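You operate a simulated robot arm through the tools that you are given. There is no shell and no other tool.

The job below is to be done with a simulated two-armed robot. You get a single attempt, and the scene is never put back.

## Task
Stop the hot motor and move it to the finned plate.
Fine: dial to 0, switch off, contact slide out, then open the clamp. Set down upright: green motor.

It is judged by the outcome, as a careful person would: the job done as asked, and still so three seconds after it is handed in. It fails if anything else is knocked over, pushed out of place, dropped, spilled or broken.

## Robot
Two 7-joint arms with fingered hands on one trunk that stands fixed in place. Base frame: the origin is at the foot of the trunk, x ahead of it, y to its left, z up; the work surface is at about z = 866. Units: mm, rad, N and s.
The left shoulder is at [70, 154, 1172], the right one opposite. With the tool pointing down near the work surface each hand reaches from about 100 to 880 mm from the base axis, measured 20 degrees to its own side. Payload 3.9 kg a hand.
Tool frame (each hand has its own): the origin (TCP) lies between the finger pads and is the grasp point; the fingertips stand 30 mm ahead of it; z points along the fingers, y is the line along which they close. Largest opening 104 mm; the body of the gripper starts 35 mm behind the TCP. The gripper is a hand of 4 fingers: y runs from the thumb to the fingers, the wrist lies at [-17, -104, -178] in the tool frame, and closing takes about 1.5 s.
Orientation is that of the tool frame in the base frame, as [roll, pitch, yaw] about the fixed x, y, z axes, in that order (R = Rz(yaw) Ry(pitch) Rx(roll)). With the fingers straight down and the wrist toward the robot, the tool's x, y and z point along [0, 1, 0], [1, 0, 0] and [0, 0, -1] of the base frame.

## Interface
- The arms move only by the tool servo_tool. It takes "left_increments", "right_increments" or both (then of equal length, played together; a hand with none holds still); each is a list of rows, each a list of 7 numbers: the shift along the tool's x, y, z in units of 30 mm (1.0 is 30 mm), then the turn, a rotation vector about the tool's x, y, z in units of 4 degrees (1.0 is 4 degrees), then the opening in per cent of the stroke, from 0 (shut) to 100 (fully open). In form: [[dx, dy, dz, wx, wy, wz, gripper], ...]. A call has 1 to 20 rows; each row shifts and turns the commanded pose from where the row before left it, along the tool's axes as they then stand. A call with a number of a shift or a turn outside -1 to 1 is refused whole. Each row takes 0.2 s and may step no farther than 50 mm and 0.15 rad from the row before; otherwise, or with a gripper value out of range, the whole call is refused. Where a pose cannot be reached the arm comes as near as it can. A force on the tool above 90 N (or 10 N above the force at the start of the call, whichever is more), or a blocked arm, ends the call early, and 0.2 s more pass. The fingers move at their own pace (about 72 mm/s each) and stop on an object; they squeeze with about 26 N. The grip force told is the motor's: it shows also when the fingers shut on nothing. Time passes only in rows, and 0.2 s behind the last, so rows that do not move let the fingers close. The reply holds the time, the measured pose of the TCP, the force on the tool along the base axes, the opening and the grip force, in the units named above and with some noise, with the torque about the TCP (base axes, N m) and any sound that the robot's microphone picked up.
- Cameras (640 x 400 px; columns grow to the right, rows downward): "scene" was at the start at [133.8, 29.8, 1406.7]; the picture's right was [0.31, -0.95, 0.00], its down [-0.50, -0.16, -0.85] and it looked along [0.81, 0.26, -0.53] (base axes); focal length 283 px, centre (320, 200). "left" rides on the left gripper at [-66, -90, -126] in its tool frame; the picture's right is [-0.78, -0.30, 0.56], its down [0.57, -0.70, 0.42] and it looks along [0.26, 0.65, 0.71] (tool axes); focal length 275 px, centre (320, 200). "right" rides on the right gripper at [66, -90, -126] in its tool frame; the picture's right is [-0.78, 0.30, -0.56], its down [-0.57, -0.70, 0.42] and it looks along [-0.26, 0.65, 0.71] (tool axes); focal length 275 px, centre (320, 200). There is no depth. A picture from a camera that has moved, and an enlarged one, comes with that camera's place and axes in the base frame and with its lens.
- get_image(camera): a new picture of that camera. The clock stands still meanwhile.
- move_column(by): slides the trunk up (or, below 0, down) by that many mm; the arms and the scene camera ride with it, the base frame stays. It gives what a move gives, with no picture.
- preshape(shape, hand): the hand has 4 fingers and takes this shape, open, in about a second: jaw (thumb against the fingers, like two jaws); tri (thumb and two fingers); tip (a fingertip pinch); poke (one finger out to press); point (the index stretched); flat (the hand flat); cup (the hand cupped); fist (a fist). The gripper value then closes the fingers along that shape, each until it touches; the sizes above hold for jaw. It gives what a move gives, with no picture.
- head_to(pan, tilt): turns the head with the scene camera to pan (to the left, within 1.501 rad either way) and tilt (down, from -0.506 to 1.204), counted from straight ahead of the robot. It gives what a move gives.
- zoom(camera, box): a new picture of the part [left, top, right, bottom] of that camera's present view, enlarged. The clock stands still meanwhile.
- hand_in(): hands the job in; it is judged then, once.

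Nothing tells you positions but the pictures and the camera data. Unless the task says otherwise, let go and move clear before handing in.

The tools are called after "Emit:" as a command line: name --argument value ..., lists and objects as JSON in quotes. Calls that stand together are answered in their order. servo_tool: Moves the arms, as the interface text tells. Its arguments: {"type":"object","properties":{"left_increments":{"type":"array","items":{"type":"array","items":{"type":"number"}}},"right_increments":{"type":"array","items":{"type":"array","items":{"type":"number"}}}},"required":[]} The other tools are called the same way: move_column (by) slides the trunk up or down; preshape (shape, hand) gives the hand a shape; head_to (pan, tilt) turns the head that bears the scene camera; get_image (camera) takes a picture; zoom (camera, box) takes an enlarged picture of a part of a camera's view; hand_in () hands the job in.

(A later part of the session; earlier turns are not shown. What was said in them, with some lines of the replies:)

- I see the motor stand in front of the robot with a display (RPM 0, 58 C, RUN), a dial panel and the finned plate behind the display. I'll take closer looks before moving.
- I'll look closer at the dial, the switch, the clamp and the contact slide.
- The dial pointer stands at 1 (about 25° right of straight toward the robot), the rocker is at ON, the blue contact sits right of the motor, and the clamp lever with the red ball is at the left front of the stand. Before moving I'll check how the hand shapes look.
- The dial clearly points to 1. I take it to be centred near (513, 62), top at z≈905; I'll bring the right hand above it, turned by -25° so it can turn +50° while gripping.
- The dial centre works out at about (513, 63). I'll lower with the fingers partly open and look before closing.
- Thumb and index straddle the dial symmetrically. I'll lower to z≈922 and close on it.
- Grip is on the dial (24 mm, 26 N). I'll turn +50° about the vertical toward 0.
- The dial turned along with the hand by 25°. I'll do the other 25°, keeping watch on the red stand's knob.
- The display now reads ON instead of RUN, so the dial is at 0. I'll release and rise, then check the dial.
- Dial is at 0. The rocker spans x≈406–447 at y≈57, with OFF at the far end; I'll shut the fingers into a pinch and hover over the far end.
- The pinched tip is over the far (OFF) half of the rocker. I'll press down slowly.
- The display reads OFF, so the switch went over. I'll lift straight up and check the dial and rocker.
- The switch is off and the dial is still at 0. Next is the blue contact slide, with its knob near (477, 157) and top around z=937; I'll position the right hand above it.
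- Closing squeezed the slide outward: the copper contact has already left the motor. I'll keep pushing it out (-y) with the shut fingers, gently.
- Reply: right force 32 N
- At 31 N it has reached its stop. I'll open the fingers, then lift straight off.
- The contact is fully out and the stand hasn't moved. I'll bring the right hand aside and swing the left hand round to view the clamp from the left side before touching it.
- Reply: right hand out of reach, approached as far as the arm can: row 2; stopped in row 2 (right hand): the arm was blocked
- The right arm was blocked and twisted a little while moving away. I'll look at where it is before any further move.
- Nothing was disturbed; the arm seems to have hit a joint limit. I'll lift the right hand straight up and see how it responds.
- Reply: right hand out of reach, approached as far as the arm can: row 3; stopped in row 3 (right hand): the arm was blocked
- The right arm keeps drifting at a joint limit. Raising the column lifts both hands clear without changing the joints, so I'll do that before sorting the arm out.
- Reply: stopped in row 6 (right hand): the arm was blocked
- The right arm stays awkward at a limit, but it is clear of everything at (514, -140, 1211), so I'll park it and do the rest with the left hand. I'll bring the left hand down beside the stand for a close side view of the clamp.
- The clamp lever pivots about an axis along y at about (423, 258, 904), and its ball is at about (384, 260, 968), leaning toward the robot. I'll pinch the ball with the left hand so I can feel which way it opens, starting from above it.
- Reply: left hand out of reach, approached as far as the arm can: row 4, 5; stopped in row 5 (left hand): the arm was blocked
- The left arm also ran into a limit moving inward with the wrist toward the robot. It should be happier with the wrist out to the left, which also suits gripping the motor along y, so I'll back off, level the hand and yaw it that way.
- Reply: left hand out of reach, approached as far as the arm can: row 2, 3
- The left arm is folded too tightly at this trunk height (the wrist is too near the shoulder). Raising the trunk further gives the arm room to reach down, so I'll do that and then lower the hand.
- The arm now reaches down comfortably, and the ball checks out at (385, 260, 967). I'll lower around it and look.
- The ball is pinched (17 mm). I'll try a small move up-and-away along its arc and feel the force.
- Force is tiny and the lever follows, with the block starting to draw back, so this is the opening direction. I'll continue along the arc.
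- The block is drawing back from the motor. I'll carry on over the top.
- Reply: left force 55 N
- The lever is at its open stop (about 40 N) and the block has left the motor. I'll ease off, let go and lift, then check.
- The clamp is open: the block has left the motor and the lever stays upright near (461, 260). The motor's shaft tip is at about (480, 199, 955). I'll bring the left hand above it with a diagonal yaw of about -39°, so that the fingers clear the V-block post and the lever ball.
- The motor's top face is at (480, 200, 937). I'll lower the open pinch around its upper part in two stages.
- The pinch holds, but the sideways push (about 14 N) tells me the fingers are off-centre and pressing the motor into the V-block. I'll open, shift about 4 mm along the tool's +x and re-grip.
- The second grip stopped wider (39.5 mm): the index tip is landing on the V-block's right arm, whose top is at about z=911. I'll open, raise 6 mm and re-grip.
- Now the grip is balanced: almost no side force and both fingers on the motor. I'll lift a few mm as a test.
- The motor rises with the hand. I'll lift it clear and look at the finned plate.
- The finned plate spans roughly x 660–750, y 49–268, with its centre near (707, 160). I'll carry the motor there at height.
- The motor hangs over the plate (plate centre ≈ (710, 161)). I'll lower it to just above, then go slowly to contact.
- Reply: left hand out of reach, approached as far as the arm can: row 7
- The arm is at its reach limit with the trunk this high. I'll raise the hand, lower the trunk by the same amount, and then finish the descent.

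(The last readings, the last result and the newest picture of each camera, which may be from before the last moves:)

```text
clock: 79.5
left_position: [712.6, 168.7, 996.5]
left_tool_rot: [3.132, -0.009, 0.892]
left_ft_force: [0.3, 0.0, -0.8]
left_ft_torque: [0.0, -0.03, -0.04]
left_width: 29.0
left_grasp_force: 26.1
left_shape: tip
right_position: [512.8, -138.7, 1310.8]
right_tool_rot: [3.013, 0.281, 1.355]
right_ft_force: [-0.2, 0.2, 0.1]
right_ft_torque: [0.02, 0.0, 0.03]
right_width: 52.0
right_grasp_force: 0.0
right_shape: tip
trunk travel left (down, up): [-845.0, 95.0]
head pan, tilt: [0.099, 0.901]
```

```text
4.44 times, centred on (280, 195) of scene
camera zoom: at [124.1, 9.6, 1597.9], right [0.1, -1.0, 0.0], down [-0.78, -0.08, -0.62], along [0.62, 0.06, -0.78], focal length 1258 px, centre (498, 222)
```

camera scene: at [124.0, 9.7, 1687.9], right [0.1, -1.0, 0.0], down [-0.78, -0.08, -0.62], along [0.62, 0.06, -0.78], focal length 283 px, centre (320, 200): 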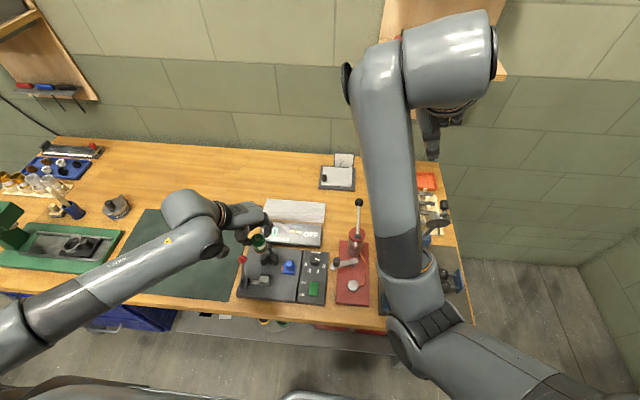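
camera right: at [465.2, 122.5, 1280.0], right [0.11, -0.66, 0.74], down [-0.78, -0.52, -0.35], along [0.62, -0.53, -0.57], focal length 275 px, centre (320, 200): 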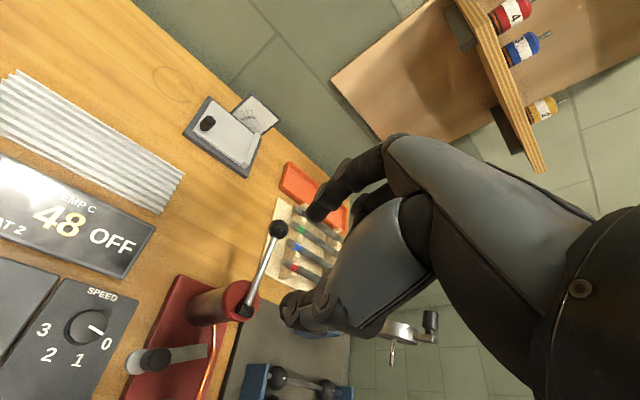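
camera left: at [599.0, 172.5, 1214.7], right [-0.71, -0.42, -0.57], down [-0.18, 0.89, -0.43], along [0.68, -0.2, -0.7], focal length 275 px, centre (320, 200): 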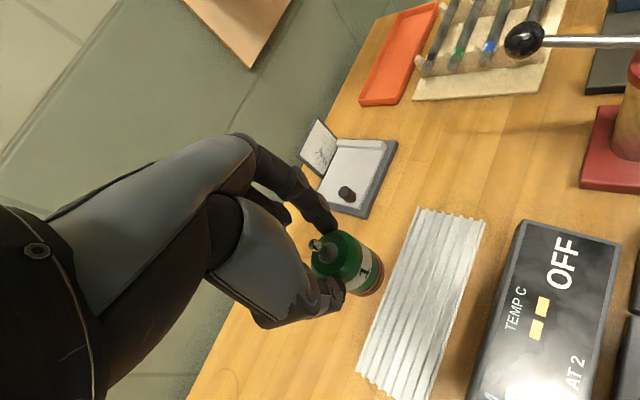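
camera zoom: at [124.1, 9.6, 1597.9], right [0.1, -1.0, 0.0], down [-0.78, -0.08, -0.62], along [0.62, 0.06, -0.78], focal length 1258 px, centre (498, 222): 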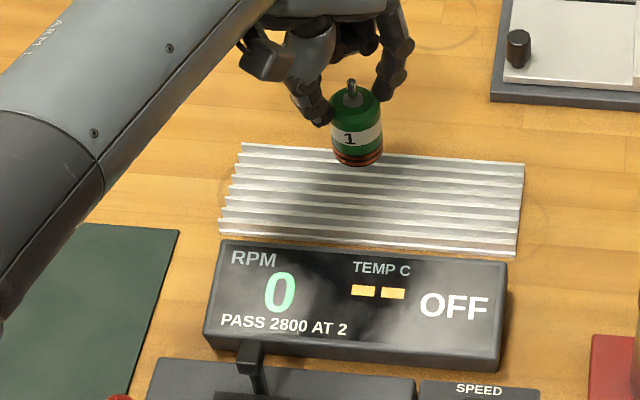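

Emit:
servo_tool --left_increments '[[0, 0, 0.4, 0, 0, 0, 0], [0, 0, 0.4, 0, 0, 0, 0], [0, 0, 0.3, 0, 0, 0, 0], [0, 0, 0, 0, 0, 0, 0]]'

Emit:
zoom --camera "scene" --box '[240, 160, 320, 220]'

Emit:
zoom --camera "left" --box '[260, 160, 500, 400]'

```text
clock: 80.5
left_position: [714.3, 168.4, 964.3]
left_tool_rot: [3.132, -0.009, 0.889]
left_ft_force: [-0.1, 0.7, -1.5]
left_ft_torque: [0.01, 0.03, -0.02]
left_width: 29.2
left_grasp_force: 26.1
left_shape: tip
right_position: [513.5, -138.3, 1310.2]
right_tool_rot: [3.013, 0.282, 1.356]
right_ft_force: [-0.1, 0.5, 0.4]
right_ft_torque: [-0.03, 0.01, 0.01]
right_width: 51.4
right_grasp_force: 0.0
right_shape: tip
trunk travel left (down, up): [-845.0, 95.0]
head pan, tilt: [0.099, 0.901]
```

```text
6.67 times, centred on (280, 190) of scene
camera zoom: at [124.2, 9.6, 1597.9], right [0.1, -1.0, 0.0], down [-0.78, -0.08, -0.62], along [0.62, 0.06, -0.78], focal length 1888 px, centre (587, 267)
```

zoom: 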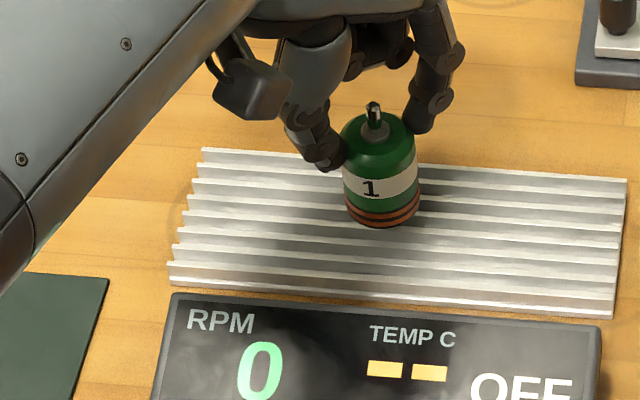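

```text
1.67 times, centred on (380, 280) of left
camera zoom: at [600.8, 172.8, 1087.6], right [-0.71, -0.42, -0.57], down [-0.18, 0.89, -0.43], along [0.68, -0.2, -0.7], focal length 459 px, centre (220, 67)
```

zoom: 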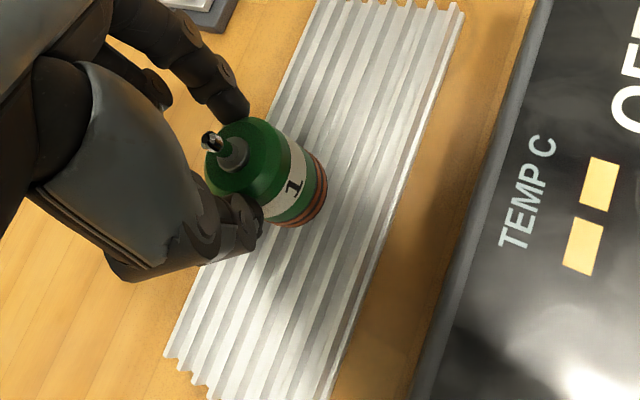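

Emit:
servo_tool --left_increments '[[0, 0, 0.1, 0, 0, 0, 0], [0, 0, 0.1, 0, 0, 0, 0], [0, 0, 0.1, 0, 0, 0, 0], [0, 0, 0, 0, 0, 0, 0]]'

```text
clock: 81.5
left_position: [713.4, 167.5, 953.8]
left_tool_rot: [3.134, -0.008, 0.89]
left_ft_force: [0.1, -0.2, -2.2]
left_ft_torque: [-0.01, -0.02, 0.01]
left_width: 29.3
left_grasp_force: 25.8
left_shape: tip
right_position: [513.2, -139.6, 1310.0]
right_tool_rot: [3.014, 0.282, 1.356]
right_ft_force: [-0.4, -0.3, -0.5]
right_ft_torque: [0.02, -0.02, 0.01]
right_width: 51.8
right_grasp_force: 0.0
right_shape: tip
trunk travel left (down, up): [-845.0, 95.0]
head pan, tilt: [0.099, 0.901]
```

Emit:
servo_tool --left_increments '[[0, 0, 0.07, 0, 0, 0, 0], [0, 0, 0.07, 0, 0, 0, 0], [0, 0, 0, 0, 0, 0, 0]]'

Emit:
zoom --camera "scene" --box '[240, 160, 320, 220]'

```text
clock: 82.3
left_position: [712.9, 168.1, 950.7]
left_tool_rot: [3.134, -0.008, 0.889]
left_ft_force: [-0.3, -0.1, -1.3]
left_ft_torque: [0.02, -0.03, 0.02]
left_width: 29.0
left_grasp_force: 25.8
left_shape: tip
right_position: [513.8, -139.2, 1310.7]
right_tool_rot: [3.015, 0.28, 1.355]
right_ft_force: [0.0, 1.0, 0.6]
right_ft_torque: [-0.03, -0.02, -0.01]
right_width: 51.9
right_grasp_force: 0.0
right_shape: tip
trunk travel left (down, up): [-845.0, 95.0]
head pan, tilt: [0.099, 0.901]
```

```text
6.67 times, centred on (280, 190) of scene
camera zoom: at [124.1, 9.6, 1597.9], right [0.1, -1.0, 0.0], down [-0.78, -0.08, -0.62], along [0.62, 0.06, -0.78], focal length 1888 px, centre (587, 267)
```

zoom: 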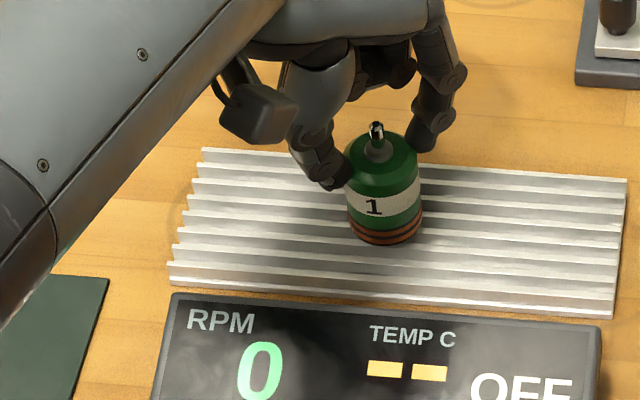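

Emit:
servo_tool --left_increments '[[0, 0, 0.07, 0, 0, 0, 0], [0, 0, 0.07, 0, 0, 0, 0], [0, 0, 0, 0, 0, 0, 0]]'

```text
clock: 83.1
left_position: [713.5, 168.0, 946.6]
left_tool_rot: [3.133, -0.007, 0.89]
left_ft_force: [0.1, 0.5, -1.4]
left_ft_torque: [0.02, 0.01, 0.01]
left_width: 29.1
left_grasp_force: 26.0
left_shape: tip
right_position: [512.1, -139.2, 1311.7]
right_tool_rot: [3.014, 0.281, 1.357]
right_ft_force: [0.6, -0.4, 0.1]
right_ft_torque: [0.0, 0.0, 0.02]
right_width: 51.8
right_grasp_force: 0.0
right_shape: tip
trunk travel left (down, up): [-845.0, 95.0]
head pan, tilt: [0.099, 0.901]
```

Emit:
servo_tool --left_increments '[[0, 0, 0.07, 0, 0, 0, 0], [0, 0, 0.05, 0, 0, 0, 0], [0, 0, 0, 0, 0, 0, 0]]'

Emit:
zoom --camera "scene" --box '[240, 160, 320, 220]'

Emit:
zoom --camera "left" --box '[280, 160, 440, 320]'

```text
clock: 83.9
left_position: [714.2, 168.0, 944.3]
left_tool_rot: [3.131, -0.008, 0.891]
left_ft_force: [0.4, 1.2, 1.1]
left_ft_torque: [0.05, -0.02, -0.02]
left_width: 29.1
left_grasp_force: 26.3
left_shape: tip
right_position: [511.7, -139.0, 1310.3]
right_tool_rot: [3.012, 0.281, 1.355]
right_ft_force: [0.4, 0.0, -0.2]
right_ft_torque: [-0.01, -0.01, 0.01]
right_width: 51.8
right_grasp_force: 0.0
right_shape: tip
trunk travel left (down, up): [-845.0, 95.0]
head pan, tilt: [0.099, 0.901]
```

```text
6.67 times, centred on (280, 190) of scene
camera zoom: at [123.6, 9.7, 1597.9], right [0.1, -0.99, 0.0], down [-0.78, -0.08, -0.62], along [0.62, 0.06, -0.78], focal length 1888 px, centre (587, 267)
```

zoom: 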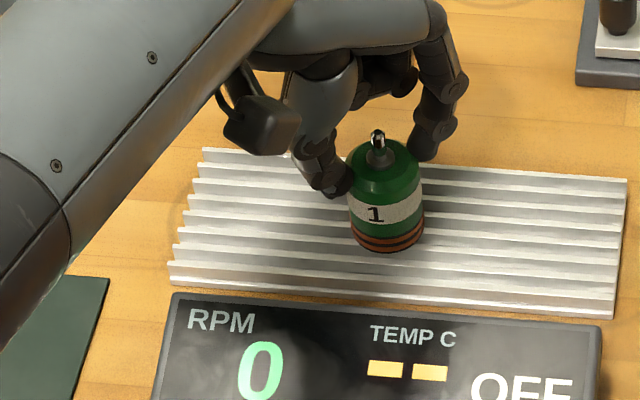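

```text
2.50 times, centred on (360, 240) of left
camera zoom: at [601.1, 172.2, 1067.9], right [-0.71, -0.42, -0.57], down [-0.18, 0.89, -0.43], along [0.68, -0.2, -0.7], focal length 688 px, centre (220, 100)
```

zoom: 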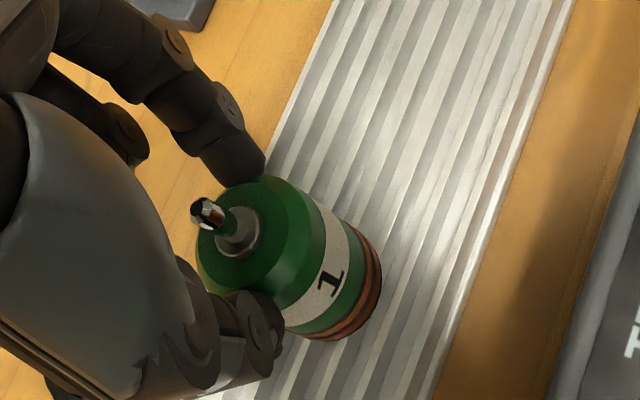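

First contact (force changed from -1.4 to +1.1 N). I'll press a touch more to confirm it is seated.

Emit:
servo_tool --left_increments '[[0, 0, 0.04, 0, 0, 0, 0], [0, 0, 0, 0, 0, 0, 0], [0, 0, 0, 0, 0, 0, 0]]'

```text
clock: 84.7
left_position: [712.9, 165.2, 943.4]
left_tool_rot: [3.132, -0.009, 0.889]
left_ft_force: [1.1, 0.4, 4.8]
left_ft_torque: [-0.05, -0.02, 0.0]
left_width: 29.1
left_grasp_force: 26.2
left_shape: tip
right_position: [511.4, -139.0, 1310.6]
right_tool_rot: [3.012, 0.28, 1.354]
right_ft_force: [-0.5, 0.2, -0.4]
right_ft_torque: [0.0, 0.0, 0.0]
right_width: 51.8
right_grasp_force: 0.1
right_shape: tip
trunk travel left (down, up): [-845.0, 95.0]
head pan, tilt: [0.099, 0.901]
```

It is seated (about 5 N). I'll open the fingers slowly.

Emit:
servo_tool --left_increments '[[0, 0, 0, 0, 0, 0, 22], [0, 0, 0, 0, 0, 0, 26], [0, 0, 0, 0, 0, 0, 30], [0, 0, 0, 0, 0, 0, 34], [0, 0, 0, 0, 0, 0, 38], [0, 0, 0, 0, 0, 0, 44], [0, 0, 0, 0, 0, 0, 50], [0, 0, 0, 0, 0, 0, 58], [0, 0, 0, 0, 0, 0, 58], [0, 0, 0, 0, 0, 0, 58]]'

Emit:
zoom --camera "scene" --box '[240, 160, 320, 220]'

Emit:
zoom --camera "left" --box '[280, 160, 440, 320]'

```text
clock: 86.9
left_position: [713.8, 167.8, 942.4]
left_tool_rot: [3.133, -0.008, 0.892]
left_ft_force: [0.0, 0.8, -0.4]
left_ft_torque: [-0.01, -0.05, 0.02]
left_width: 59.8
left_grasp_force: 0.0
left_shape: tip
right_position: [514.1, -138.4, 1311.5]
right_tool_rot: [3.013, 0.281, 1.356]
right_ft_force: [-0.5, 0.3, 0.4]
right_ft_torque: [-0.01, -0.03, 0.01]
right_width: 51.8
right_grasp_force: 0.2
right_shape: tip
trunk travel left (down, up): [-845.0, 95.0]
head pan, tilt: [0.099, 0.901]
```

```text
6.67 times, centred on (280, 190) of scene
camera zoom: at [123.9, 9.5, 1597.9], right [0.1, -0.99, 0.0], down [-0.78, -0.08, -0.62], along [0.62, 0.06, -0.78], focal length 1888 px, centre (587, 267)
```

zoom: 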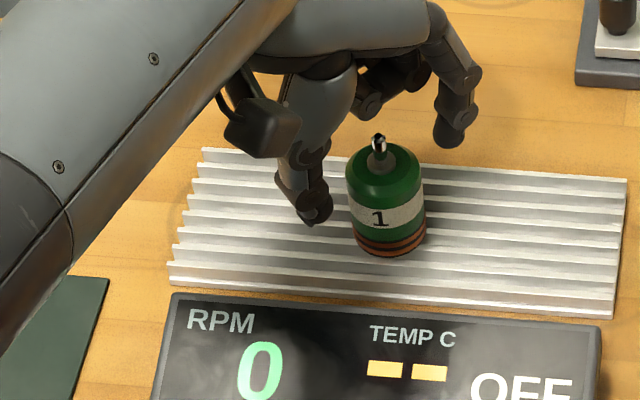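

```text
2.50 times, centred on (360, 240) of left
camera zoom: at [601.1, 171.9, 1066.6], right [-0.71, -0.42, -0.57], down [-0.18, 0.89, -0.43], along [0.68, -0.2, -0.71], focal length 688 px, centre (220, 100)
```

zoom: 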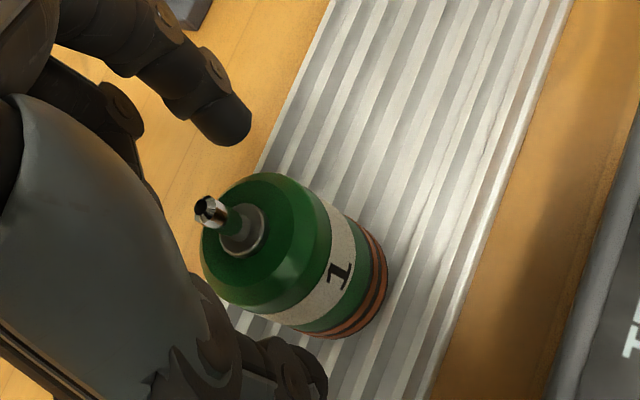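

The motor stands upright on the plate with the fingers clear. I'll lift straight up and move the hand back toward the left.

Emit:
servo_tool --left_increments '[[0, 0, -0.3, 0, 0, 0, 58], [0, 0, -0.6, 0, 0, 0, 58], [0, 0, -0.9, 0, 0, 0, 58], [0, 0, -0.9, 0, 0, 0, 58], [0, 0, -0.9, 0, 0, 0, 58], [0, 0, -0.9, 0, 0, 0, 58], [0, -0.7, 0, 0, 0, 0, 58], [0, -0.9, 0, 0, 0, 0, 58], [0, -0.9, 0, 0, 0, 0, 58], [0, -0.7, 0, 0, 0, 0, 58], [0, 0, 0, 0, 0, 0, 58]]'

Emit:
get_image --camera "scene"

Emit:
zoom --camera "scene" --box '[210, 150, 350, 260]'

Emit:
get_image --camera "left"

```text
clock: 89.3
left_position: [635.0, 228.6, 1075.9]
left_tool_rot: [3.132, -0.01, 0.891]
left_ft_force: [-0.2, -0.1, -0.1]
left_ft_torque: [0.02, 0.04, 0.01]
left_width: 60.0
left_grasp_force: 0.0
left_shape: tip
right_position: [513.2, -139.5, 1310.2]
right_tool_rot: [3.015, 0.28, 1.356]
right_ft_force: [-0.3, 0.2, 0.9]
right_ft_torque: [-0.04, 0.01, -0.01]
right_width: 51.8
right_grasp_force: 0.2
right_shape: tip
trunk travel left (down, up): [-845.0, 95.0]
head pan, tilt: [0.099, 0.901]
```

```text
taken
camera scene: at [124.2, 9.4, 1597.9], right [0.1, -1.0, 0.0], down [-0.78, -0.08, -0.62], along [0.62, 0.06, -0.78], focal length 283 px, centre (320, 200)
```

scene: 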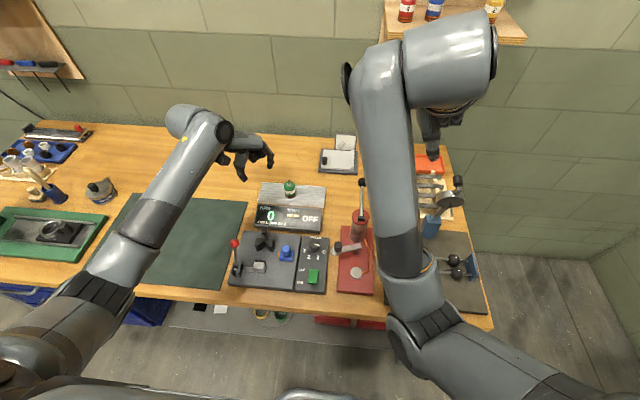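

```text
3.64 times, centred on (280, 205) of scene
camera zoom: at [124.2, 9.4, 1597.9], right [0.1, -1.0, 0.0], down [-0.78, -0.08, -0.62], along [0.62, 0.06, -0.78], focal length 1030 px, centre (466, 182)
```

zoom: 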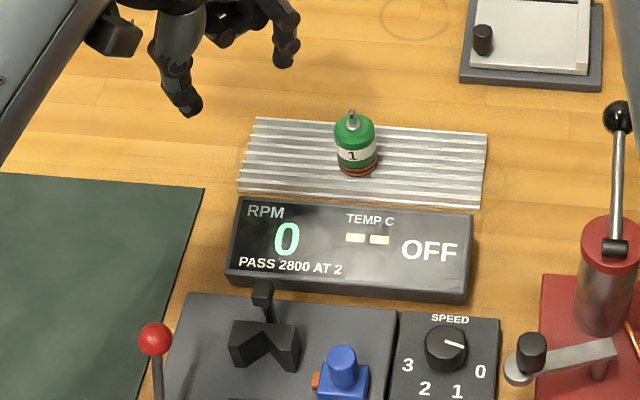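

```text
taken
camera left: at [523.9, 233.9, 1199.2], right [-0.71, -0.42, -0.57], down [-0.18, 0.89, -0.43], along [0.68, -0.2, -0.71], focal length 275 px, centre (320, 200)
```

left: 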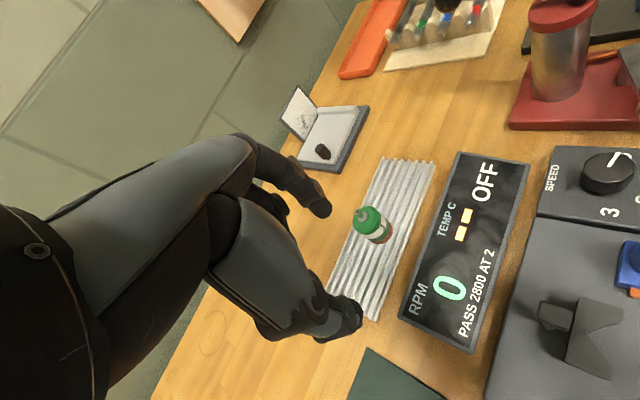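

The motor stands upright on the finned plate. The display reads OFF, the dial is at 0, the contact slide is out, the clamp is open, and everything around it looks in place. Both hands are clear, so I'm handing in.

Emit:
hand_in

```text
The job is handed in.
```

The green motor is stopped and standing upright near the middle of the finned plate, and the job is handed in. I followed the order you gave:

- **Dial:** turned from 1 to 0.
- **Switch:** pressed to off, and the display reads OFF.
- **Contact slide:** pushed right out to its stop, clear of the motor. When I gripped its knob, the slide was squeezed part of the way out before I started pushing it.
- **Clamp:** opened to its stop before I lifted the motor.

In the last pictures nothing else looked moved or knocked over. Both hands had let go and were clear. I had to raise the trunk partway through because both arms hit their joint limits, and it is still about 220 mm higher than at the start. No verdict came back after I handed in.
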